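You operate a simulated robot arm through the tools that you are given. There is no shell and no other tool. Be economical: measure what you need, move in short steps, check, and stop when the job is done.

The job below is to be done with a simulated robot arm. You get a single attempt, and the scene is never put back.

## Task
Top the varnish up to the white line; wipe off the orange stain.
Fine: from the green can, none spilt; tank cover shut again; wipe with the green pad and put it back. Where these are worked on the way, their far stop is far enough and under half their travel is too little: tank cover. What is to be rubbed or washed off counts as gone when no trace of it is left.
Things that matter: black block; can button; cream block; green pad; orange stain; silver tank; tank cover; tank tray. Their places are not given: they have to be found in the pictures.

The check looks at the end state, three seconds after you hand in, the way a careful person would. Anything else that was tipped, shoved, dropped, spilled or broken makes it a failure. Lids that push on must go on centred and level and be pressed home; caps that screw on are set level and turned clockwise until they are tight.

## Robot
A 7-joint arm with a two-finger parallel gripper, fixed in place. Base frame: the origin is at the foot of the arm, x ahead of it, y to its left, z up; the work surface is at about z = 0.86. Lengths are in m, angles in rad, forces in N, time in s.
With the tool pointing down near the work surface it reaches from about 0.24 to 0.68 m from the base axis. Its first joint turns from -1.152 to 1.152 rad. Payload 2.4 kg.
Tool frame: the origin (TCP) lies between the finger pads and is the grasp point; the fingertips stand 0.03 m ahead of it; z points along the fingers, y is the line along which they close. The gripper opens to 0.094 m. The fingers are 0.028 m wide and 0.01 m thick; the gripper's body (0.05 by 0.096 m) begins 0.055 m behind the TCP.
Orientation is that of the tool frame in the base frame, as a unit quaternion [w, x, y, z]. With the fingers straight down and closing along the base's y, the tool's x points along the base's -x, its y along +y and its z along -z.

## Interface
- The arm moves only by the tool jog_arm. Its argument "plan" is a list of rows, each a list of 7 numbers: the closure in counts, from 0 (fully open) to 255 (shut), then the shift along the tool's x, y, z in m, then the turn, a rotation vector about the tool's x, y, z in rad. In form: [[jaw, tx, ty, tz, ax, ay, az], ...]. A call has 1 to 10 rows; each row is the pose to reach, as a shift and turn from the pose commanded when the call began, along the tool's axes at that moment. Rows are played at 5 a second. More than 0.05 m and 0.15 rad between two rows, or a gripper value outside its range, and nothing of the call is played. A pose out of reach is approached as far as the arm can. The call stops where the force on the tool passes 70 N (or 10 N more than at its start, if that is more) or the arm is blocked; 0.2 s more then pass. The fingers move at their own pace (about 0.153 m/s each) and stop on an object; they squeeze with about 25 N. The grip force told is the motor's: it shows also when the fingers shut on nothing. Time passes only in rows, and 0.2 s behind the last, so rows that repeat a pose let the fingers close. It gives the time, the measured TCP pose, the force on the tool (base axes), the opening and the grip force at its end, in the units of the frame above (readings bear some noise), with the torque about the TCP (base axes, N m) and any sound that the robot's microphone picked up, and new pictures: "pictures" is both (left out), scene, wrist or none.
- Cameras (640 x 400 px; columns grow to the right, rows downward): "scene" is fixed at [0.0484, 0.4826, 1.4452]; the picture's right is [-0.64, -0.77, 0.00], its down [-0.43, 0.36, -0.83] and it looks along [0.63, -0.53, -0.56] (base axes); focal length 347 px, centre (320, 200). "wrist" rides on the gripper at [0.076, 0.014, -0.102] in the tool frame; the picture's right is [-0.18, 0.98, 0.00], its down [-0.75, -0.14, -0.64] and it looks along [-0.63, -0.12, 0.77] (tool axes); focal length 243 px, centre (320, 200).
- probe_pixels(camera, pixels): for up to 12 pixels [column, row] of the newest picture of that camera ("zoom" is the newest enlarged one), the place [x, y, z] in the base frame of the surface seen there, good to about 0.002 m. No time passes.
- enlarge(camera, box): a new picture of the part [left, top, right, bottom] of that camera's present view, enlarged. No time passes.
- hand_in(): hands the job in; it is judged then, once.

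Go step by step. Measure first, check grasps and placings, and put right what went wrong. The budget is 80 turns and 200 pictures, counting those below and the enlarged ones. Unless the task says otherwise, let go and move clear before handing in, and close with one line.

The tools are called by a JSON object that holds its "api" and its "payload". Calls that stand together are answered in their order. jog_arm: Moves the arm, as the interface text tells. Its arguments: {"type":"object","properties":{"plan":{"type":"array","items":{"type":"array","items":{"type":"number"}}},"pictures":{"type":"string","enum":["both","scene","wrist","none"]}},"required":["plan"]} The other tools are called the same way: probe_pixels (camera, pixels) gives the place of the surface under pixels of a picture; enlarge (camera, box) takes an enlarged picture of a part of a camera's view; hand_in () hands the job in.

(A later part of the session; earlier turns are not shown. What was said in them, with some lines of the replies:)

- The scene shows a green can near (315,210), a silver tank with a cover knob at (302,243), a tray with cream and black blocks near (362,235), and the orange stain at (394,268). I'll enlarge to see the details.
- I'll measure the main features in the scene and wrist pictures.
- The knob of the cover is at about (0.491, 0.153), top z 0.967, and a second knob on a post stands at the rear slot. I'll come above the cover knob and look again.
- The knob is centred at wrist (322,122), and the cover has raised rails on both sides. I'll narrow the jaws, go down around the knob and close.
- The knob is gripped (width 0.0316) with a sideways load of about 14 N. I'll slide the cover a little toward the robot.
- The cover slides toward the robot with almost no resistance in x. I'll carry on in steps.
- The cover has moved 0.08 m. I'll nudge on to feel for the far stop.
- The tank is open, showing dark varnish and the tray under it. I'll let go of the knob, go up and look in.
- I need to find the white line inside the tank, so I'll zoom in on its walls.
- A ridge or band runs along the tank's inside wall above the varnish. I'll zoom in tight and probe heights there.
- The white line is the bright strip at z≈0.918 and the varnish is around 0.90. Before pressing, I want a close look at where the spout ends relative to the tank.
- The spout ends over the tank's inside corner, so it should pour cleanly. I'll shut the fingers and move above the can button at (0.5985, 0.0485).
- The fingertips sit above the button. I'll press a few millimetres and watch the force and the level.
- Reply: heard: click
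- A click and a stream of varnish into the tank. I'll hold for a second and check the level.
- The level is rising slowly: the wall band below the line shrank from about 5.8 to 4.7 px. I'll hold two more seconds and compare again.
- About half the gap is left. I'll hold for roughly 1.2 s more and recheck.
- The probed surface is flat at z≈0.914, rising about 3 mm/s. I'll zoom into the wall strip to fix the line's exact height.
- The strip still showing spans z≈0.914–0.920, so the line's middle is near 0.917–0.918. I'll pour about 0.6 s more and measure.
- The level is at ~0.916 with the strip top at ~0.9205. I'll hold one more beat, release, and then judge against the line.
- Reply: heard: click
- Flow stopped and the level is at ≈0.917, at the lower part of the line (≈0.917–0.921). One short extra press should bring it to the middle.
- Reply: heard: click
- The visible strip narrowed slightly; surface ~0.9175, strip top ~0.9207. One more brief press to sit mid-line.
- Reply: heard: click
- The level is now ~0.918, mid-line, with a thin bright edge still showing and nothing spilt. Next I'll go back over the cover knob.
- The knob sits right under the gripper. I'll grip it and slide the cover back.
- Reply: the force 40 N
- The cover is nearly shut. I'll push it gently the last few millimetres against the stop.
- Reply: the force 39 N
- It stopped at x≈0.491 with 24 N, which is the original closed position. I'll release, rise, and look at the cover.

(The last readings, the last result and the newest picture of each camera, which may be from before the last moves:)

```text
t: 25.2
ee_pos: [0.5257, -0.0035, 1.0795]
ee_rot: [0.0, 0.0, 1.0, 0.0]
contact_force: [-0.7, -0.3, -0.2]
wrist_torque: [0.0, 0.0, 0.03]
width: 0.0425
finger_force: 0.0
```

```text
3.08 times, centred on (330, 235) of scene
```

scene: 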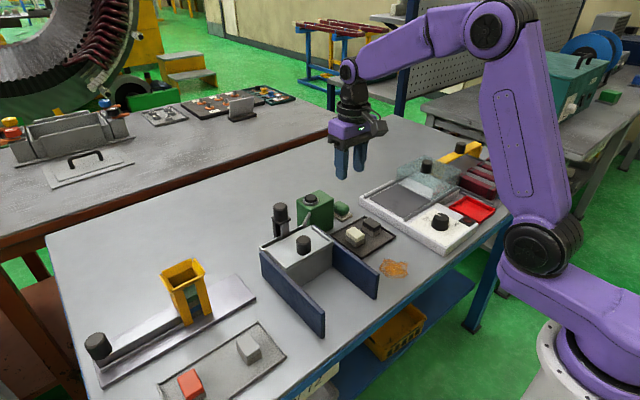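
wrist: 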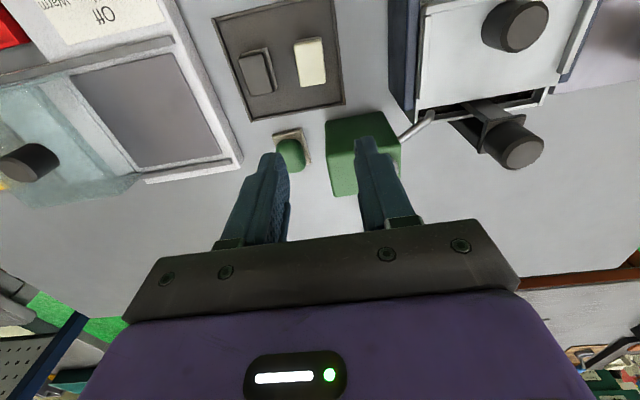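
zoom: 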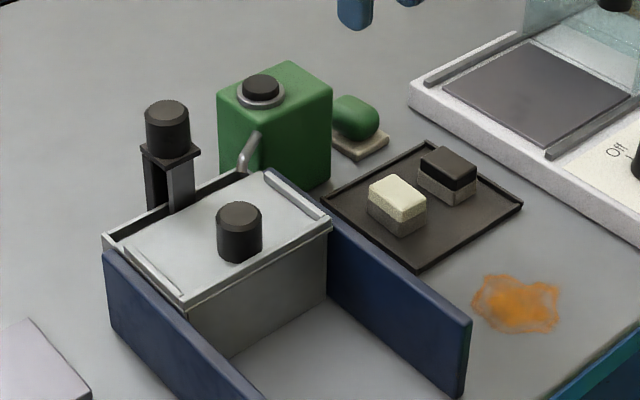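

The cover is shut. Now I'll measure the green pad on its small beige rest, at wrist (291,150).

{"api": "enlarge", "payload": {"camera": "wrist", "box": [250, 110, 350, 190]}}

{"api": "probe_pixels", "payload": {"camera": "wrist", "pixels": [[280, 145], [302, 142], [282, 165], [300, 168], [291, 150], [291, 160], [274, 136], [302, 129], [309, 160], [330, 160], [291, 141], [328, 190]]}}

{"api": "enlarge", "payload": {"camera": "scene", "box": [325, 190, 365, 225]}}

{"api": "probe_pixels", "payload": {"camera": "scene", "pixels": [[342, 203], [337, 207], [348, 208], [342, 213], [342, 217], [350, 213], [343, 220], [352, 216], [336, 213], [345, 205]]}}

```text
5.00 times, centred on (300, 150) of wrist
```

zoom: 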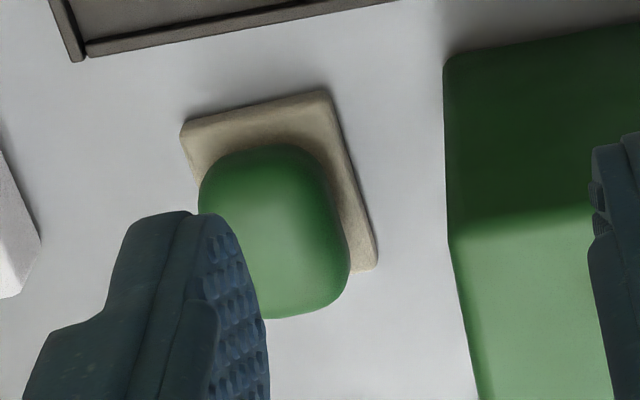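

```text
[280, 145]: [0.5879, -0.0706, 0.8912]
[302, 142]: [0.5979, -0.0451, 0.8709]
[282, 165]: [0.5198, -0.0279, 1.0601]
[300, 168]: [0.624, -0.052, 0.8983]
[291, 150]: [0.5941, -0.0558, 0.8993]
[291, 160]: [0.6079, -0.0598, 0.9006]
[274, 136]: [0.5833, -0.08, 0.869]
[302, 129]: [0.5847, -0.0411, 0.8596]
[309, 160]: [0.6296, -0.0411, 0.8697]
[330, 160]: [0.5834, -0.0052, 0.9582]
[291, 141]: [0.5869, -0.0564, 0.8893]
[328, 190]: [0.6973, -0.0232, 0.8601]
```

```text
11.43 times, centred on (345, 208) of scene
```

zoom: 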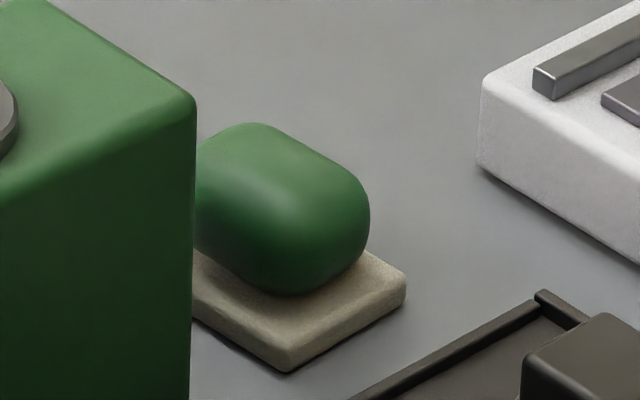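

```text
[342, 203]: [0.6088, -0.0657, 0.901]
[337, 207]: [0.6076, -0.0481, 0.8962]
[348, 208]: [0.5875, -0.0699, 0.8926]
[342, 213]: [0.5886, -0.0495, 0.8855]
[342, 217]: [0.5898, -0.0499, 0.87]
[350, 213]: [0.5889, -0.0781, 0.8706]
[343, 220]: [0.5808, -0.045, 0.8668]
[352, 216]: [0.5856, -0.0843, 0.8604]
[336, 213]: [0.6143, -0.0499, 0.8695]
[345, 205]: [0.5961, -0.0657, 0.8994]
```

The pad is about centred at (0.605, -0.058), z 0.870–0.901, on a rest plate spanning x 0.58–0.63, y −0.082 to −0.041. I'll move above it with the jaws slightly wider than the pad.

{"api": "jog_arm", "payload": {"plan": [[95, -0.03, -0.02, 0, 0, 0, 0], [95, -0.06, -0.04, 0.02, 0, 0, 0], [95, -0.079, -0.055, 0.06, 0, 0, 0], [95, -0.079, -0.055, 0.1, 0, 0, 0], [95, -0.079, -0.055, 0.11, 0, 0, 0]]}}

{"api": "enlarge", "payload": {"camera": "wrist", "box": [220, 90, 420, 260]}}

```text
t: 26.4
ee_pos: [0.6044, -0.0569, 0.9702]
ee_rot: [0.0, 0.0, 1.0, 0.0]
contact_force: [-1.1, -0.7, 0.2]
wrist_torque: [0.0, 0.0, 0.0]
width: 0.059
finger_force: 0.1
```

scene: 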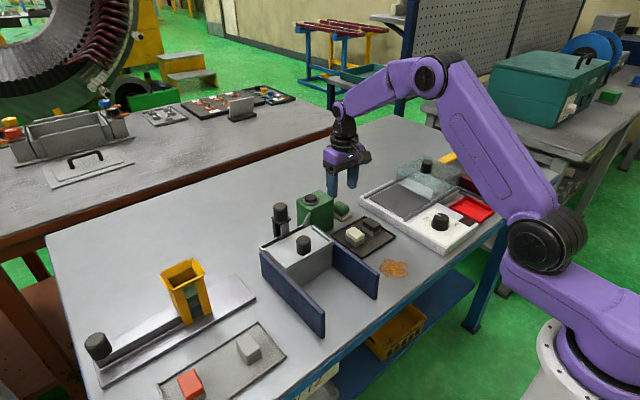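
wrist: 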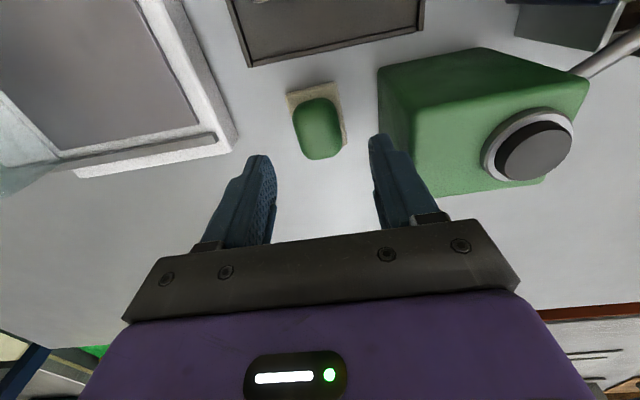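

```text
2.35 times, centred on (320, 175) of wrist
```

zoom: 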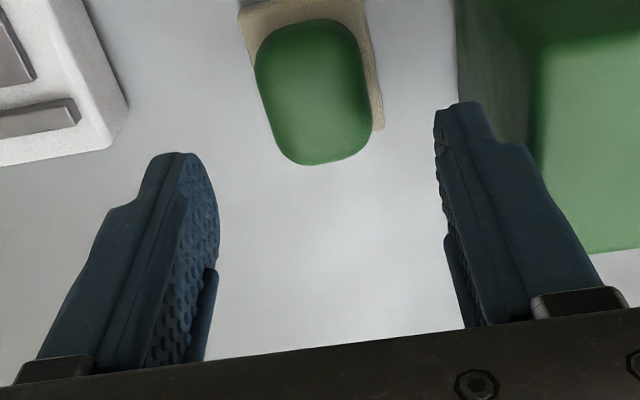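

I'll check the clearance to the can and the pad's outline from here.

{"api": "probe_pixels", "payload": {"camera": "wrist", "pixels": [[385, 85], [392, 120], [318, 150], [296, 125], [339, 120], [318, 102], [318, 125], [304, 152], [336, 150], [300, 105], [333, 105], [318, 158]]}}

```text
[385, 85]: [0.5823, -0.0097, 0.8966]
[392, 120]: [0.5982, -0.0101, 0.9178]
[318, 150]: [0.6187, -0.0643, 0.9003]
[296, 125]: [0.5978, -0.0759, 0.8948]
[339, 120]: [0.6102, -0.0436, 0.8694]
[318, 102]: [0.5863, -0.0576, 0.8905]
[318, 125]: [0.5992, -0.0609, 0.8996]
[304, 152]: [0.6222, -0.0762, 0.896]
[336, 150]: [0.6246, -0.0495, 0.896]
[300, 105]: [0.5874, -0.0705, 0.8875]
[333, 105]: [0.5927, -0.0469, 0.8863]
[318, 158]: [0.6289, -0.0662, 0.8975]
```

The pad spans x 0.585–0.63, y −0.078 to −0.045, centre (0.607, −0.0615), and the can's side is at y −0.010. I'll shift accordingly, go down and grip.

{"api": "jog_arm", "payload": {"plan": [[95, -0.003, -0.0045, 0.0, 0, 0, 0], [95, -0.003, -0.0045, 0.03, 0, 0, 0], [95, -0.003, -0.0045, 0.06, 0, 0, 0], [95, -0.003, -0.0045, 0.062, 0, 0, 0], [255, -0.003, -0.0045, 0.062, 0, 0, 0], [255, -0.003, -0.0045, 0.062, 0, 0, 0], [255, -0.003, -0.0045, 0.062, 0, 0, 0]]}}

```text
t: 28.0
ee_pos: [0.6069, -0.0637, 0.9067]
ee_rot: [-0.001, 0.0, 1.0, 0.0]
contact_force: [0.6, 0.2, 0.7]
wrist_torque: [0.06, -0.01, 0.0]
width: 0.0351
finger_force: 25.1
```

scene: 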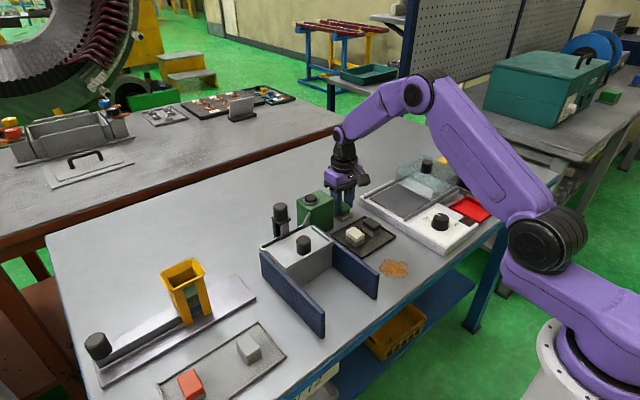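
wrist: 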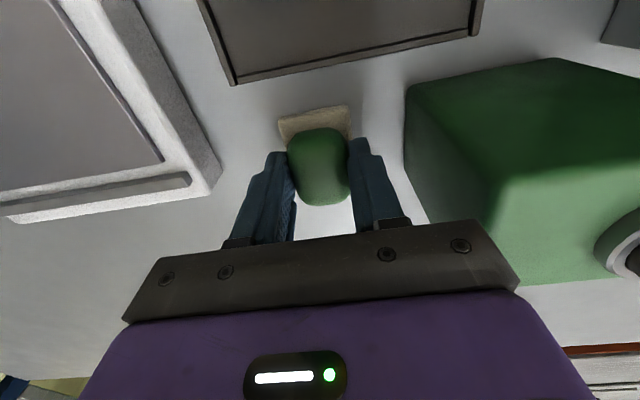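

The pad is held (width 0.035) at TCP (0.607, −0.062, 0.907). I'll lift it and check that the rest stays behind.

{"api": "jog_arm", "payload": {"plan": [[255, 0, 0, -0.01, 0, 0, 0], [255, 0, 0, -0.04, 0, 0, 0], [255, 0, 0, -0.08, 0, 0, 0], [255, 0.04, 0.0, -0.11, 0, 0, 0], [255, 0.08, 0, -0.12, 0, 0, 0]]}}

{"api": "enlarge", "payload": {"camera": "scene", "box": [300, 130, 430, 300]}}

{"api": "probe_pixels", "payload": {"camera": "scene", "pixels": [[379, 262], [379, 270], [386, 274], [394, 277], [403, 275], [409, 268], [405, 263], [396, 262], [388, 259], [384, 274], [408, 274], [388, 277]]}}

```text
t: 29.2
ee_pos: [0.5241, -0.0633, 1.027]
ee_rot: [0.0, 0.0, 1.0, 0.001]
contact_force: [-0.5, 0.2, -0.8]
wrist_torque: [0.0, 0.01, -0.06]
width: 0.0355
finger_force: 25.1
```

scene: 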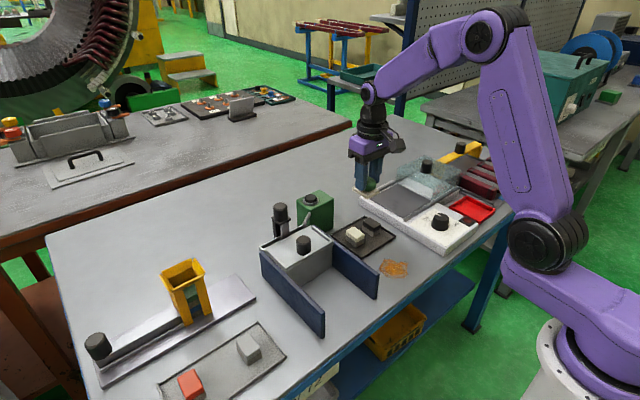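
wrist: 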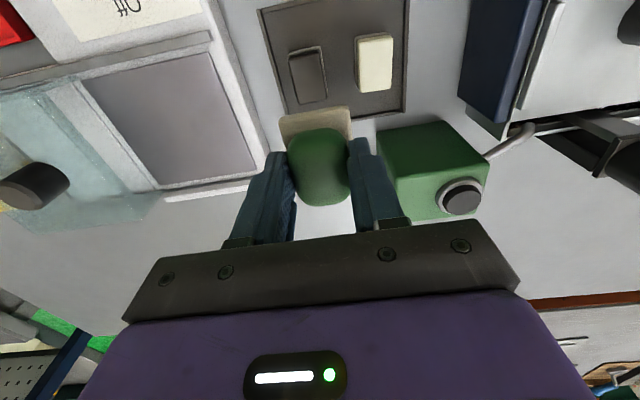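

```text
2.35 times, centred on (365, 215) of scene
```

zoom: 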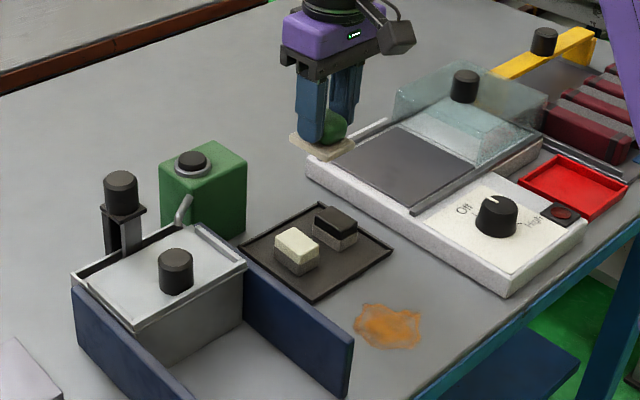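

```text
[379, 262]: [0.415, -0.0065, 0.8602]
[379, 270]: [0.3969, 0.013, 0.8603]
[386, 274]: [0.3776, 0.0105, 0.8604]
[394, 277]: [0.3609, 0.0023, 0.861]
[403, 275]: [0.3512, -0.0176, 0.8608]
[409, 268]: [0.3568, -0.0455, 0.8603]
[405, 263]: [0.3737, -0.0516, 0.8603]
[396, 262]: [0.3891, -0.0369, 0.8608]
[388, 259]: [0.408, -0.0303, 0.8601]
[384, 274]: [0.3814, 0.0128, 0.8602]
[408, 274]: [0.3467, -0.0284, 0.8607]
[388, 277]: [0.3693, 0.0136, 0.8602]
```

The beige plate is the pad's own sole and came along, so the pad stands directly on the table. The stain spans x 0.345–0.415, y −0.052–0.015; I'll go above it and check neighbours.

{"api": "jog_arm", "payload": {"plan": [[255, 0.04, 0.01, 0, 0, 0, 0], [255, 0.08, 0.025, 0, 0, 0, 0], [255, 0.12, 0.0435, 0.02, 0, 0, 0], [255, 0.147, 0.0435, 0.06, 0, 0, 0], [255, 0.147, 0.0435, 0.09, 0, 0, 0]]}}

{"api": "probe_pixels", "payload": {"camera": "scene", "pixels": [[435, 247], [434, 255], [362, 201], [390, 233], [371, 253], [377, 285], [420, 290], [440, 270]]}}

{"api": "enlarge", "payload": {"camera": "scene", "box": [340, 190, 460, 300]}}

```text
t: 30.4
ee_pos: [0.379, -0.0185, 0.9364]
ee_rot: [0.0, 0.0, 1.0, 0.0]
contact_force: [0.4, 0.4, -0.3]
wrist_torque: [0.0, -0.01, 0.0]
width: 0.0349
finger_force: 25.0
```

scene: 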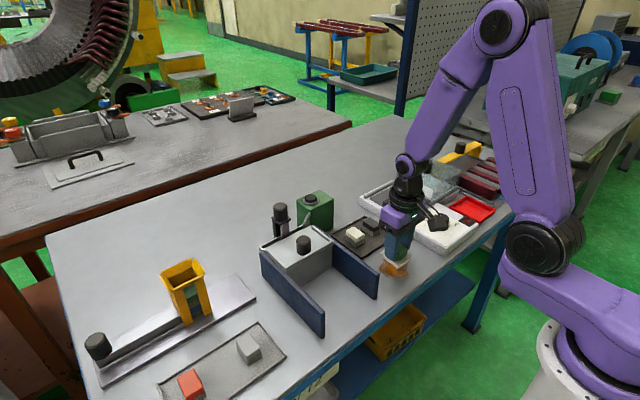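
wrist: 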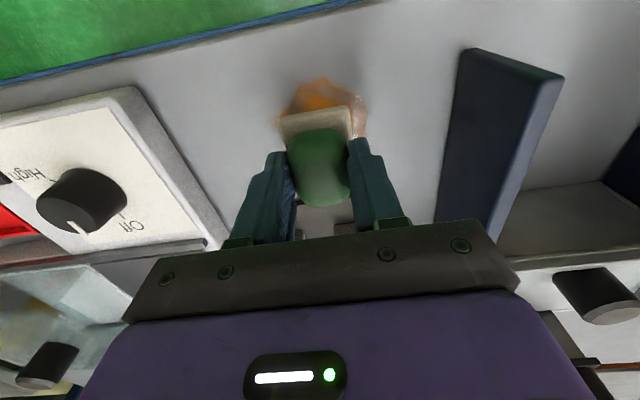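

```text
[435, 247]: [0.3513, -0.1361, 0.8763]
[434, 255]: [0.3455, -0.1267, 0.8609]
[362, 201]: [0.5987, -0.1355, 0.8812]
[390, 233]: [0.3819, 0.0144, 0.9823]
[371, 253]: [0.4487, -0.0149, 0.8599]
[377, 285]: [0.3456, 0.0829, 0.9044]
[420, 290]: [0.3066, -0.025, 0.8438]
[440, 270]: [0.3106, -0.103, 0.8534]
```

```text
3.64 times, centred on (400, 245) of scene
```

zoom: 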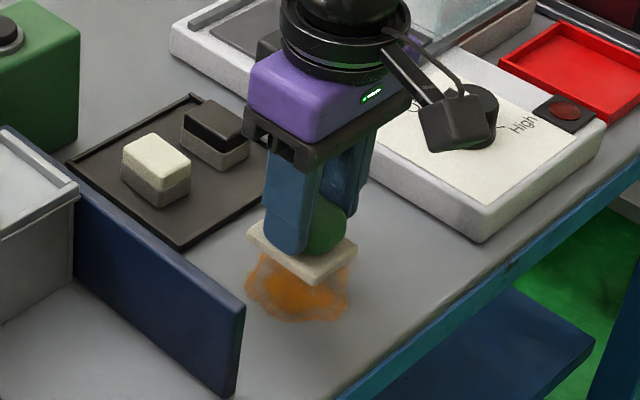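

Clearances are fine (wall at y 0.083, tray at x 0.45, white unit at y −0.127, table edge at x 0.31). I'll bring the pad down to light contact.

{"api": "jog_arm", "payload": {"plan": [[255, 0, 0, 0.02, 0, 0, 0], [255, 0, 0, 0.029, 0, 0, 0], [255, 0, 0, 0.032, 0, 0, 0]], "pictures": "none"}}

```text
t: 31.2
ee_pos: [0.3797, -0.0193, 0.9054]
ee_rot: [0.0, 0.0, 1.0, 0.0]
contact_force: [-4.5, -0.7, 20.8]
wrist_torque: [-0.02, 0.04, 0.03]
width: 0.0354
finger_force: 24.8
```

Contact at about 21 N. I'll wipe over the stain in a raster.

{"api": "jog_arm", "payload": {"plan": [[255, 0.0, 0.02, -0.0005, 0, 0, 0], [255, 0.025, 0.024, -0.0005, 0, 0, 0], [255, -0.005, 0.024, -0.0005, 0, 0, 0], [255, -0.033, 0.02, -0.0005, 0, 0, 0], [255, -0.033, 0.005, -0.0005, 0, 0, 0], [255, 0.0, 0.005, -0.0005, 0, 0, 0], [255, 0.025, 0.005, -0.0005, 0, 0, 0], [255, 0.025, -0.012, -0.0005, 0, 0, 0], [255, -0.005, -0.012, -0.0005, 0, 0, 0], [255, -0.033, -0.012, -0.0005, 0, 0, 0]], "pictures": "scene"}}

{"api": "enlarge", "payload": {"camera": "scene", "box": [340, 220, 440, 300]}}

```text
t: 33.4
ee_pos: [0.4147, -0.032, 0.9061]
ee_rot: [-0.001, 0.0, 1.0, 0.001]
contact_force: [-10.4, -1.8, 23.0]
wrist_torque: [-0.05, 0.15, 0.01]
width: 0.0351
finger_force: 25.2
```

scene: 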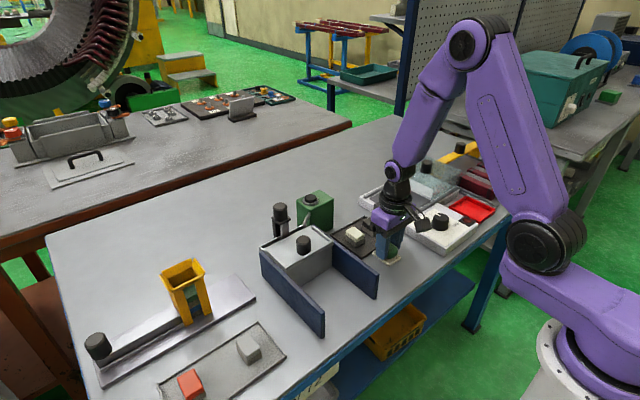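

```text
5.00 times, centred on (390, 260) of scene
```

zoom: 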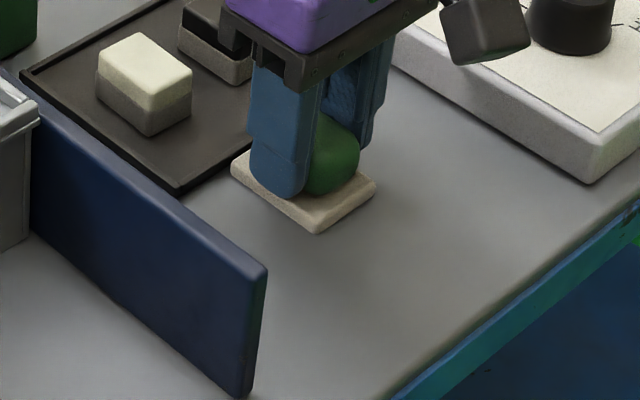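

No orange is visible in the wiped part. I'll finish the −y side and pass over the area again.

{"api": "jog_arm", "payload": {"plan": [[255, 0.0, -0.013, 0, 0, 0, 0], [255, 0.03, -0.013, 0, 0, 0, 0], [255, 0.06, -0.013, 0, 0, 0, 0], [255, 0.06, -0.023, 0, 0, 0, 0], [255, 0.03, -0.023, 0, 0, 0, 0], [255, 0.005, -0.023, 0, 0, 0, 0], [255, 0.005, 0.005, 0, 0, 0, 0], [255, 0.035, 0.005, 0, 0, 0, 0], [255, 0.06, 0.005, 0, 0, 0, 0], [255, 0.06, 0.03, 0, 0, 0, 0]], "pictures": "none"}}

{"api": "jog_arm", "payload": {"plan": [[255, -0.03, 0.0, 0, 0, 0, 0], [255, -0.055, 0.0, 0, 0, 0, 0], [255, -0.055, 0.01, -0.01, 0, 0, 0], [255, -0.08, 0.0, -0.05, 0, 0, 0], [255, -0.12, -0.02, -0.1, 0, 0, 0]]}}

{"api": "enlarge", "payload": {"camera": "scene", "box": [340, 220, 440, 300]}}

```text
t: 35.6
ee_pos: [0.3551, -0.0028, 0.9071]
ee_rot: [0.001, 0.0, 1.0, -0.001]
contact_force: [-0.9, 0.0, -0.2]
wrist_torque: [-0.02, 0.0, -0.01]
width: 0.035
finger_force: 24.9
```

```text
refused: row 5 steps farther than a row can; nothing moved
```

```text
5.00 times, centred on (390, 260) of scene
```

zoom: 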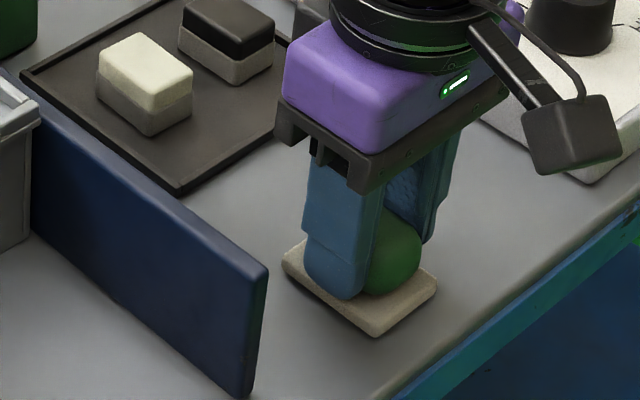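

The pad barely touches now (it shifted a bit in the grip). I'll lift away and inspect the stain area.

{"api": "jog_arm", "payload": {"plan": [[255, 0, 0.0, -0.03, 0, 0, 0], [255, -0.03, 0.0, -0.06, 0, 0, 0], [255, -0.07, 0.0, -0.085, 0, 0, 0], [255, -0.11, -0.01, -0.11, 0, 0, 0], [255, -0.15, -0.02, -0.12, 0, 0, 0]]}}

{"api": "enlarge", "payload": {"camera": "scene", "box": [340, 220, 440, 300]}}

{"api": "enlarge", "payload": {"camera": "scene", "box": [340, 150, 420, 220]}}

```text
t: 36.8
ee_pos: [0.5035, -0.0212, 1.0248]
ee_rot: [-0.001, 0.0, 1.0, 0.0]
contact_force: [0.2, 0.4, -0.3]
wrist_torque: [0.03, 0.0, -0.02]
width: 0.035
finger_force: 24.7
```

scene: 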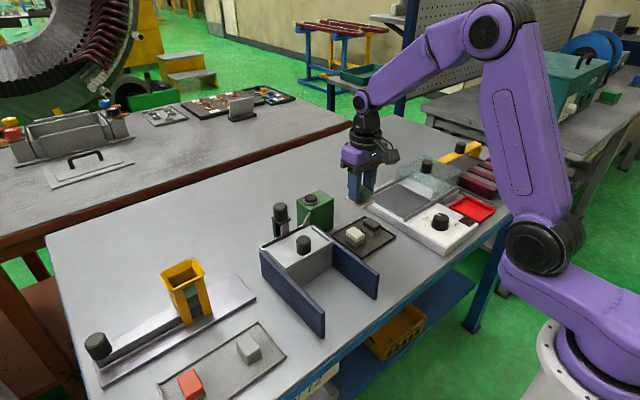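
wrist: 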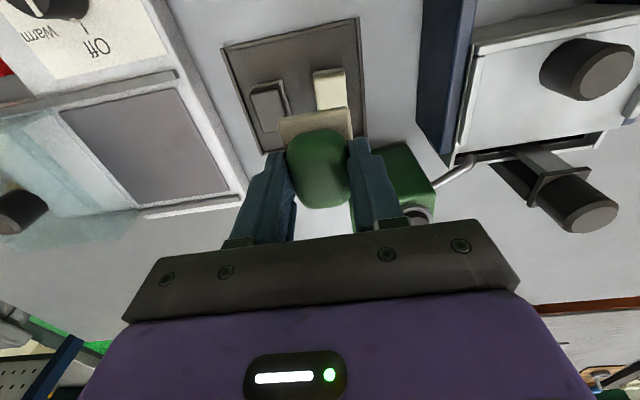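

```text
5.00 times, centred on (390, 260) of scene
```

zoom: 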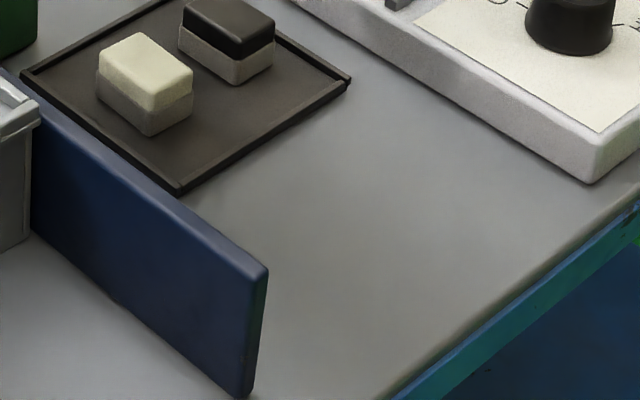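

```text
5.71 times, centred on (380, 185) of scene
```

zoom: 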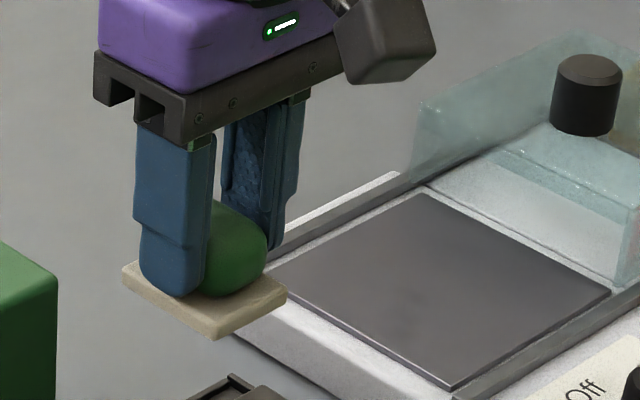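

The stain area at zoom (330,240) looks clean. I'll check it once more at high zoom while carrying the pad back above its place.

{"api": "enlarge", "payload": {"camera": "scene", "box": [370, 248, 420, 285]}}

{"api": "jog_arm", "payload": {"plan": [[255, -0.04, -0.02, 0, 0, 0, 0], [255, -0.08, -0.038, 0, 0, 0, 0], [255, -0.1035, -0.0405, 0.03, 0, 0, 0], [255, -0.1035, -0.0405, 0.07, 0, 0, 0], [255, -0.1035, -0.0405, 0.1, 0, 0, 0]]}}

{"api": "enlarge", "payload": {"camera": "scene", "box": [320, 180, 370, 225]}}

```text
10.81 times, centred on (395, 266) of scene
```

zoom: 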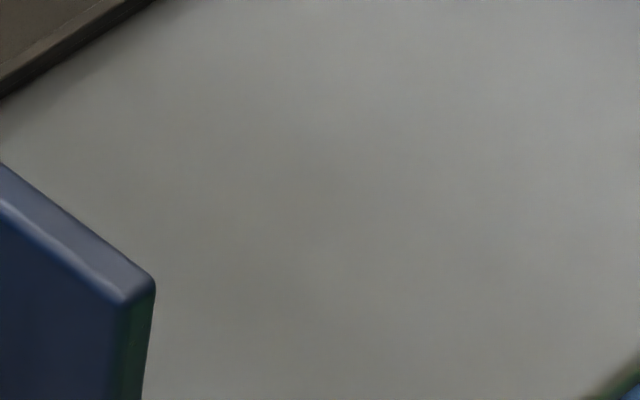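

```text
t: 38.0
ee_pos: [0.606, -0.062, 0.9244]
ee_rot: [0.001, 0.0, 1.0, -0.001]
contact_force: [-0.6, -0.8, -1.1]
wrist_torque: [-0.01, 0.02, -0.01]
width: 0.0352
finger_force: 25.1
```

scene: 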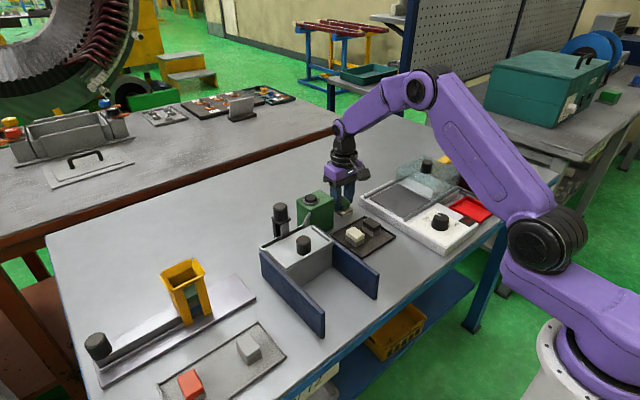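
wrist: 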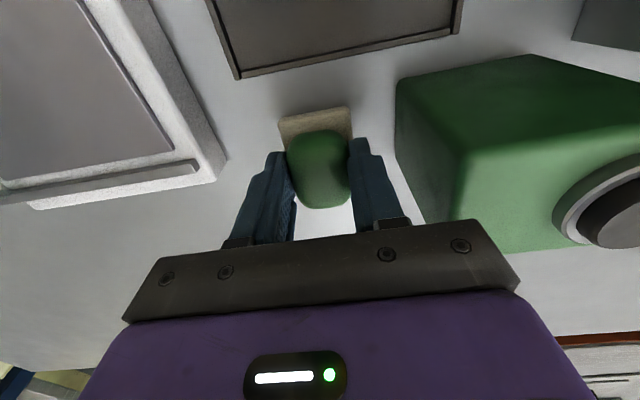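

```text
8.89 times, centred on (345, 202) of scene
```

zoom: 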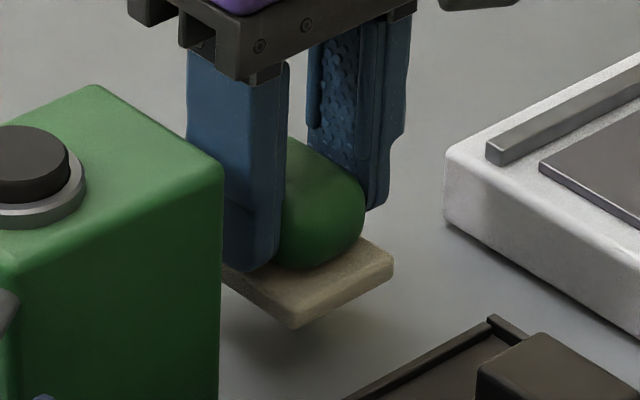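

The zoom at the stain's place is essentially clean, though I can't rule out a very faint shade near zoom (335,200). For safety I'll do one more firm pass before putting the pad down.

{"api": "jog_arm", "payload": {"plan": [[255, 0, 0, -0.04, 0, 0, 0], [255, 0.02, 0, -0.08, 0, 0, 0], [255, 0.06, 0.01, -0.1, 0, 0, 0], [255, 0.1, 0.02, -0.1, 0, 0, 0], [255, 0.14, 0.03, -0.1, 0, 0, 0], [255, 0.18, 0.0435, -0.085, 0, 0, 0], [255, 0.2, 0.0435, -0.045, 0, 0, 0], [255, 0.2, 0.0435, 0.0, 0, 0, 0], [255, 0.2, 0.0435, 0.014, 0, 0, 0], [255, 0.2, 0.0435, 0.02, 0, 0, 0]], "pictures": "none"}}

```text
t: 40.2
ee_pos: [0.4074, -0.0191, 0.9058]
ee_rot: [0.001, 0.0, 1.0, 0.0]
contact_force: [-0.2, -1.1, -0.1]
wrist_torque: [-0.02, 0.0, -0.01]
width: 0.0354
finger_force: 25.5
```

No contact yet at 0.905, so the pad has ridden up a little in the grip. I'll lower in small steps.

{"api": "jog_arm", "payload": {"plan": [[255, 0, 0, 0.0015, 0, 0, 0], [255, 0, 0, 0.003, 0, 0, 0]], "pictures": "none"}}

```text
t: 40.8
ee_pos: [0.4072, -0.0206, 0.9041]
ee_rot: [0.002, 0.0, 1.0, 0.0]
contact_force: [-4.2, 0.5, 51.1]
wrist_torque: [0.0, 0.36, 0.01]
width: 0.0352
finger_force: 25.0
```

That is 51 N, firmer than needed. I'll ease up a millimetre and wipe the area again.

{"api": "jog_arm", "payload": {"plan": [[255, 0, 0, -0.0015, 0, 0, 0], [255, 0.0, 0.024, -0.0012, 0, 0, 0], [255, 0.03, 0.024, -0.0012, 0, 0, 0], [255, 0.054, 0.024, -0.0012, 0, 0, 0], [255, 0.054, 0.002, -0.0012, 0, 0, 0], [255, 0.027, 0.002, -0.0012, 0, 0, 0], [255, 0.0, 0.002, -0.0012, 0, 0, 0], [255, 0.0, -0.018, -0.0012, 0, 0, 0], [255, 0.027, -0.018, -0.0012, 0, 0, 0], [255, 0.054, -0.018, -0.0012, 0, 0, 0]], "pictures": "none"}}

{"api": "jog_arm", "payload": {"plan": [[255, 0.0, -0.012, 0, 0, 0, 0], [255, -0.027, -0.012, 0, 0, 0, 0], [255, -0.054, -0.012, 0, 0, 0, 0], [255, -0.03, 0.01, 0, 0, 0, 0], [255, -0.01, 0.015, 0, 0, 0, 0], [255, -0.03, 0.025, 0, 0, 0, 0], [255, -0.03, 0.025, -0.02, 0, 0, 0], [255, -0.04, 0.02, -0.06, 0, 0, 0], [255, -0.06, 0.01, -0.1, 0, 0, 0], [255, -0.09, 0.01, -0.12, 0, 0, 0]]}}

{"api": "enlarge", "payload": {"camera": "scene", "box": [370, 248, 420, 285]}}

```text
t: 42.2
ee_pos: [0.358, -0.0154, 0.905]
ee_rot: [-0.015, -0.001, 1.0, 0.001]
contact_force: [-7.0, 1.7, 29.7]
wrist_torque: [-0.05, -0.6, 0.04]
width: 0.0354
finger_force: 25.1
stopped in row 6: the force on the tool passed its limit at 78 N (the readings are from after the stop); the commanded pose is now the measured one
```

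```text
t: 44.4
ee_pos: [0.4535, -0.0078, 1.0204]
ee_rot: [-0.016, 0.0, 1.0, 0.0]
contact_force: [-0.5, 0.2, -0.1]
wrist_torque: [0.02, -0.01, 0.01]
width: 0.0355
finger_force: 25.2
```

scene: 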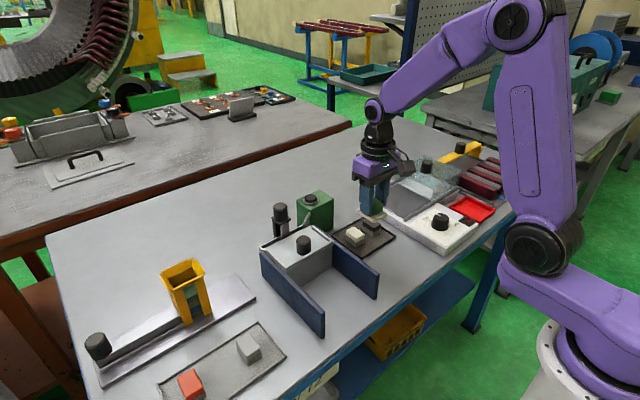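
wrist: 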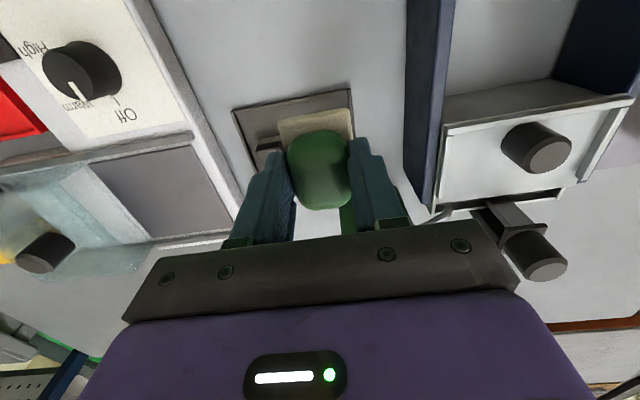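

```text
10.81 times, centred on (395, 266) of scene
```

zoom: 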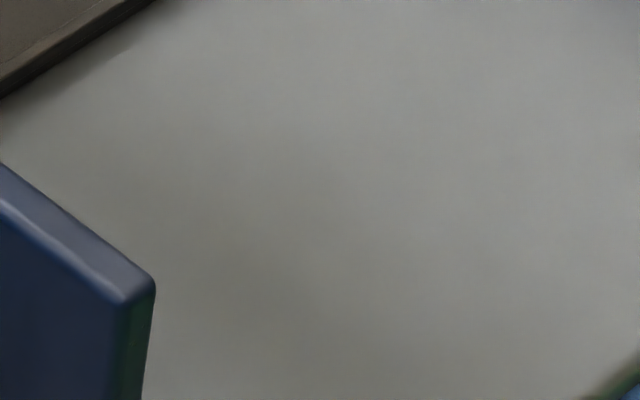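

The stain area is clean. The stop left the tool tilted by about 0.032 rad, so I'll level it first and check the pad.

{"api": "jog_arm", "payload": {"plan": [[255, 0, 0, 0, 0, -0.016, 0], [255, 0, 0, 0, 0, -0.032, 0], [255, 0, 0, 0, 0, -0.032, 0]], "pictures": "scene"}}

{"api": "enlarge", "payload": {"camera": "scene", "box": [340, 160, 430, 230]}}

```text
t: 45.2
ee_pos: [0.4532, -0.0075, 1.0222]
ee_rot: [0.002, 0.0, 1.0, 0.001]
contact_force: [-0.9, 0.5, -0.3]
wrist_torque: [-0.02, 0.01, -0.02]
width: 0.0353
finger_force: 25.0
```

scene: 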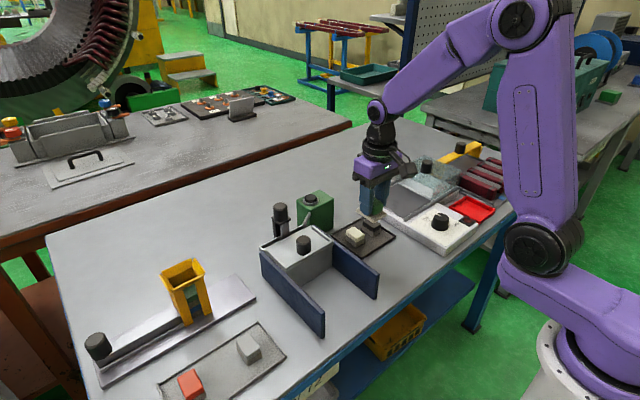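

```text
5.71 times, centred on (385, 195) of scene
```

zoom: 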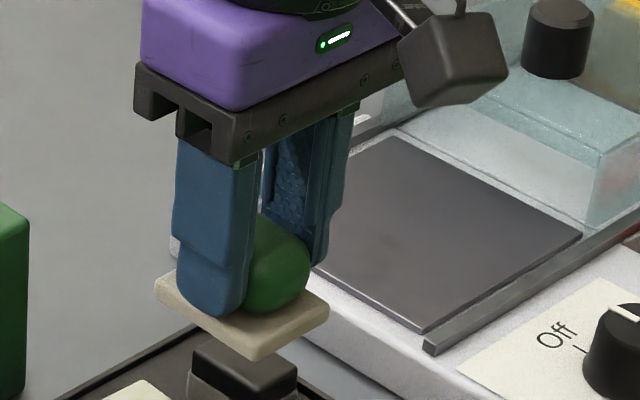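

Tool is level and the pad is still held well. I'll carry it back above its place.

{"api": "jog_arm", "payload": {"plan": [[255, -0.04, -0.02, 0, 0, 0, 0], [255, -0.08, -0.04, 0, 0, 0, 0], [255, -0.12, -0.0545, 0, 0, 0, 0], [255, -0.154, -0.0545, 0.03, 0, 0, 0], [255, -0.154, -0.0545, 0.07, 0, 0, 0], [255, -0.154, -0.0545, 0.105, 0, 0, 0], [255, -0.154, -0.0545, 0.112, 0, 0, 0]], "pictures": "wrist"}}

```text
t: 46.8
ee_pos: [0.606, -0.0594, 0.9092]
ee_rot: [0.001, 0.0, 1.0, 0.001]
contact_force: [0.9, 0.2, -0.6]
wrist_torque: [0.0, 0.02, -0.01]
width: 0.0355
finger_force: 24.9
```

wrist: 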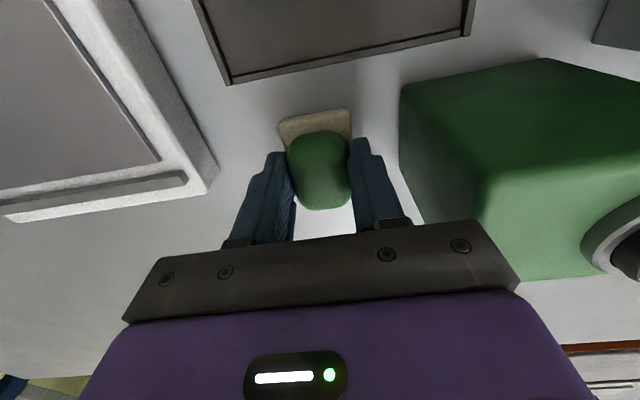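

The pad is a few millimetres above its place. I'll lower to contact in small steps.

{"api": "jog_arm", "payload": {"plan": [[255, 0, -0.002, 0.002, 0, 0, 0], [255, 0, -0.002, 0.0035, 0, 0, 0]], "pictures": "none"}}

```text
t: 47.4
ee_pos: [0.6068, -0.0634, 0.9074]
ee_rot: [0.001, 0.0, 1.0, 0.0]
contact_force: [-1.1, -0.7, -1.2]
wrist_torque: [0.01, 0.03, 0.01]
width: 0.0354
finger_force: 25.1
```

{"api": "jog_arm", "payload": {"plan": [[255, 0, 0, 0.001, 0, 0, 0], [255, 0, 0, 0.0022, 0, 0, 0]], "pictures": "none"}}

```text
t: 48.0
ee_pos: [0.6076, -0.0625, 0.904]
ee_rot: [0.002, -0.001, 1.0, 0.001]
contact_force: [-1.4, 0.6, 2.6]
wrist_torque: [-0.01, 0.14, -0.05]
width: 0.0355
finger_force: 24.9
```

The pad just touches the table (2.6 N at z 0.904). I'll open the jaws to a little wider than the pad and rise straight up.

{"api": "jog_arm", "payload": {"plan": [[95, 0, 0, 0, 0, 0, 0], [95, 0, 0, 0, 0, 0, 0], [95, 0, 0, 0, 0, 0, 0], [95, 0, 0, -0.04, 0, 0, 0], [95, 0, 0, -0.08, 0, 0, 0], [95, 0.03, 0, -0.12, 0, 0, 0], [95, 0.07, 0, -0.15, 0, 0, 0]]}}

{"api": "enlarge", "payload": {"camera": "scene", "box": [240, 170, 420, 300]}}

{"api": "enlarge", "payload": {"camera": "scene", "box": [325, 190, 365, 225]}}

{"api": "probe_pixels", "payload": {"camera": "scene", "pixels": [[342, 203], [342, 217], [350, 213], [343, 220], [352, 216], [345, 205]]}}

```text
t: 49.6
ee_pos: [0.5376, -0.0619, 1.0542]
ee_rot: [0.001, 0.001, 1.0, 0.001]
contact_force: [0.0, 0.0, 0.6]
wrist_torque: [0.0, 0.0, 0.0]
width: 0.0588
finger_force: 0.0
```

scene: 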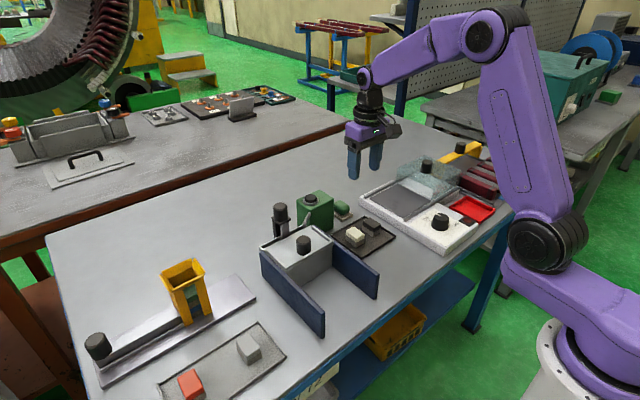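
wrist: 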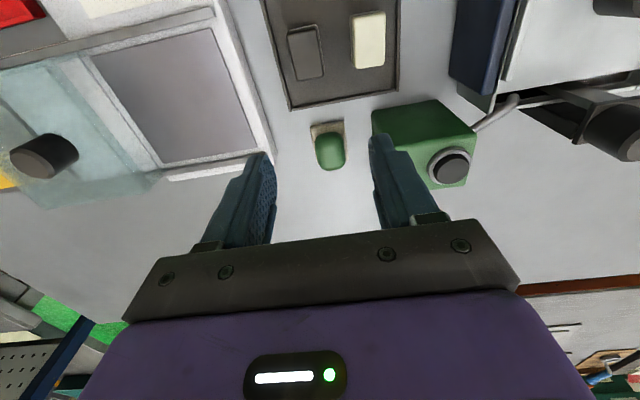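

```text
3.08 times, centred on (330, 235) of scene
```

zoom: 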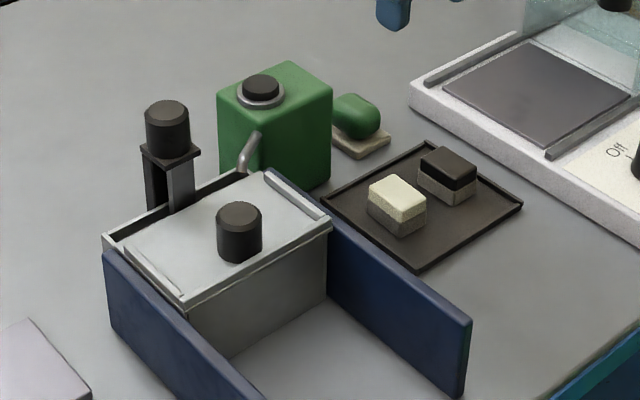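

```text
11.43 times, centred on (345, 208) of scene
```

zoom: 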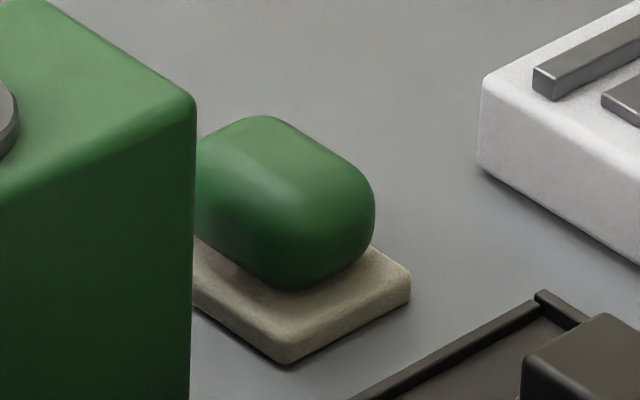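

```text
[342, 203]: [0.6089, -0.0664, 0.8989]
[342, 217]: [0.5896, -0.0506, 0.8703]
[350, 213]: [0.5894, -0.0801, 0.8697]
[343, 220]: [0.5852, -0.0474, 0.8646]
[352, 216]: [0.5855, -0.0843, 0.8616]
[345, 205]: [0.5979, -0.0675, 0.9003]
```

The pad is flat on the table within a few millimetres of its old place. The cover is shut, the stain area is clean and nothing else has moved, so I'm handing in.

{"api": "hand_in", "payload": {}}

```text
The job is handed in.
```

I topped the varnish up to the white line from the green can with none spilt. The tank cover is shut, the orange stain is wiped off, and the green pad is back within a few millimetres of where it stood.
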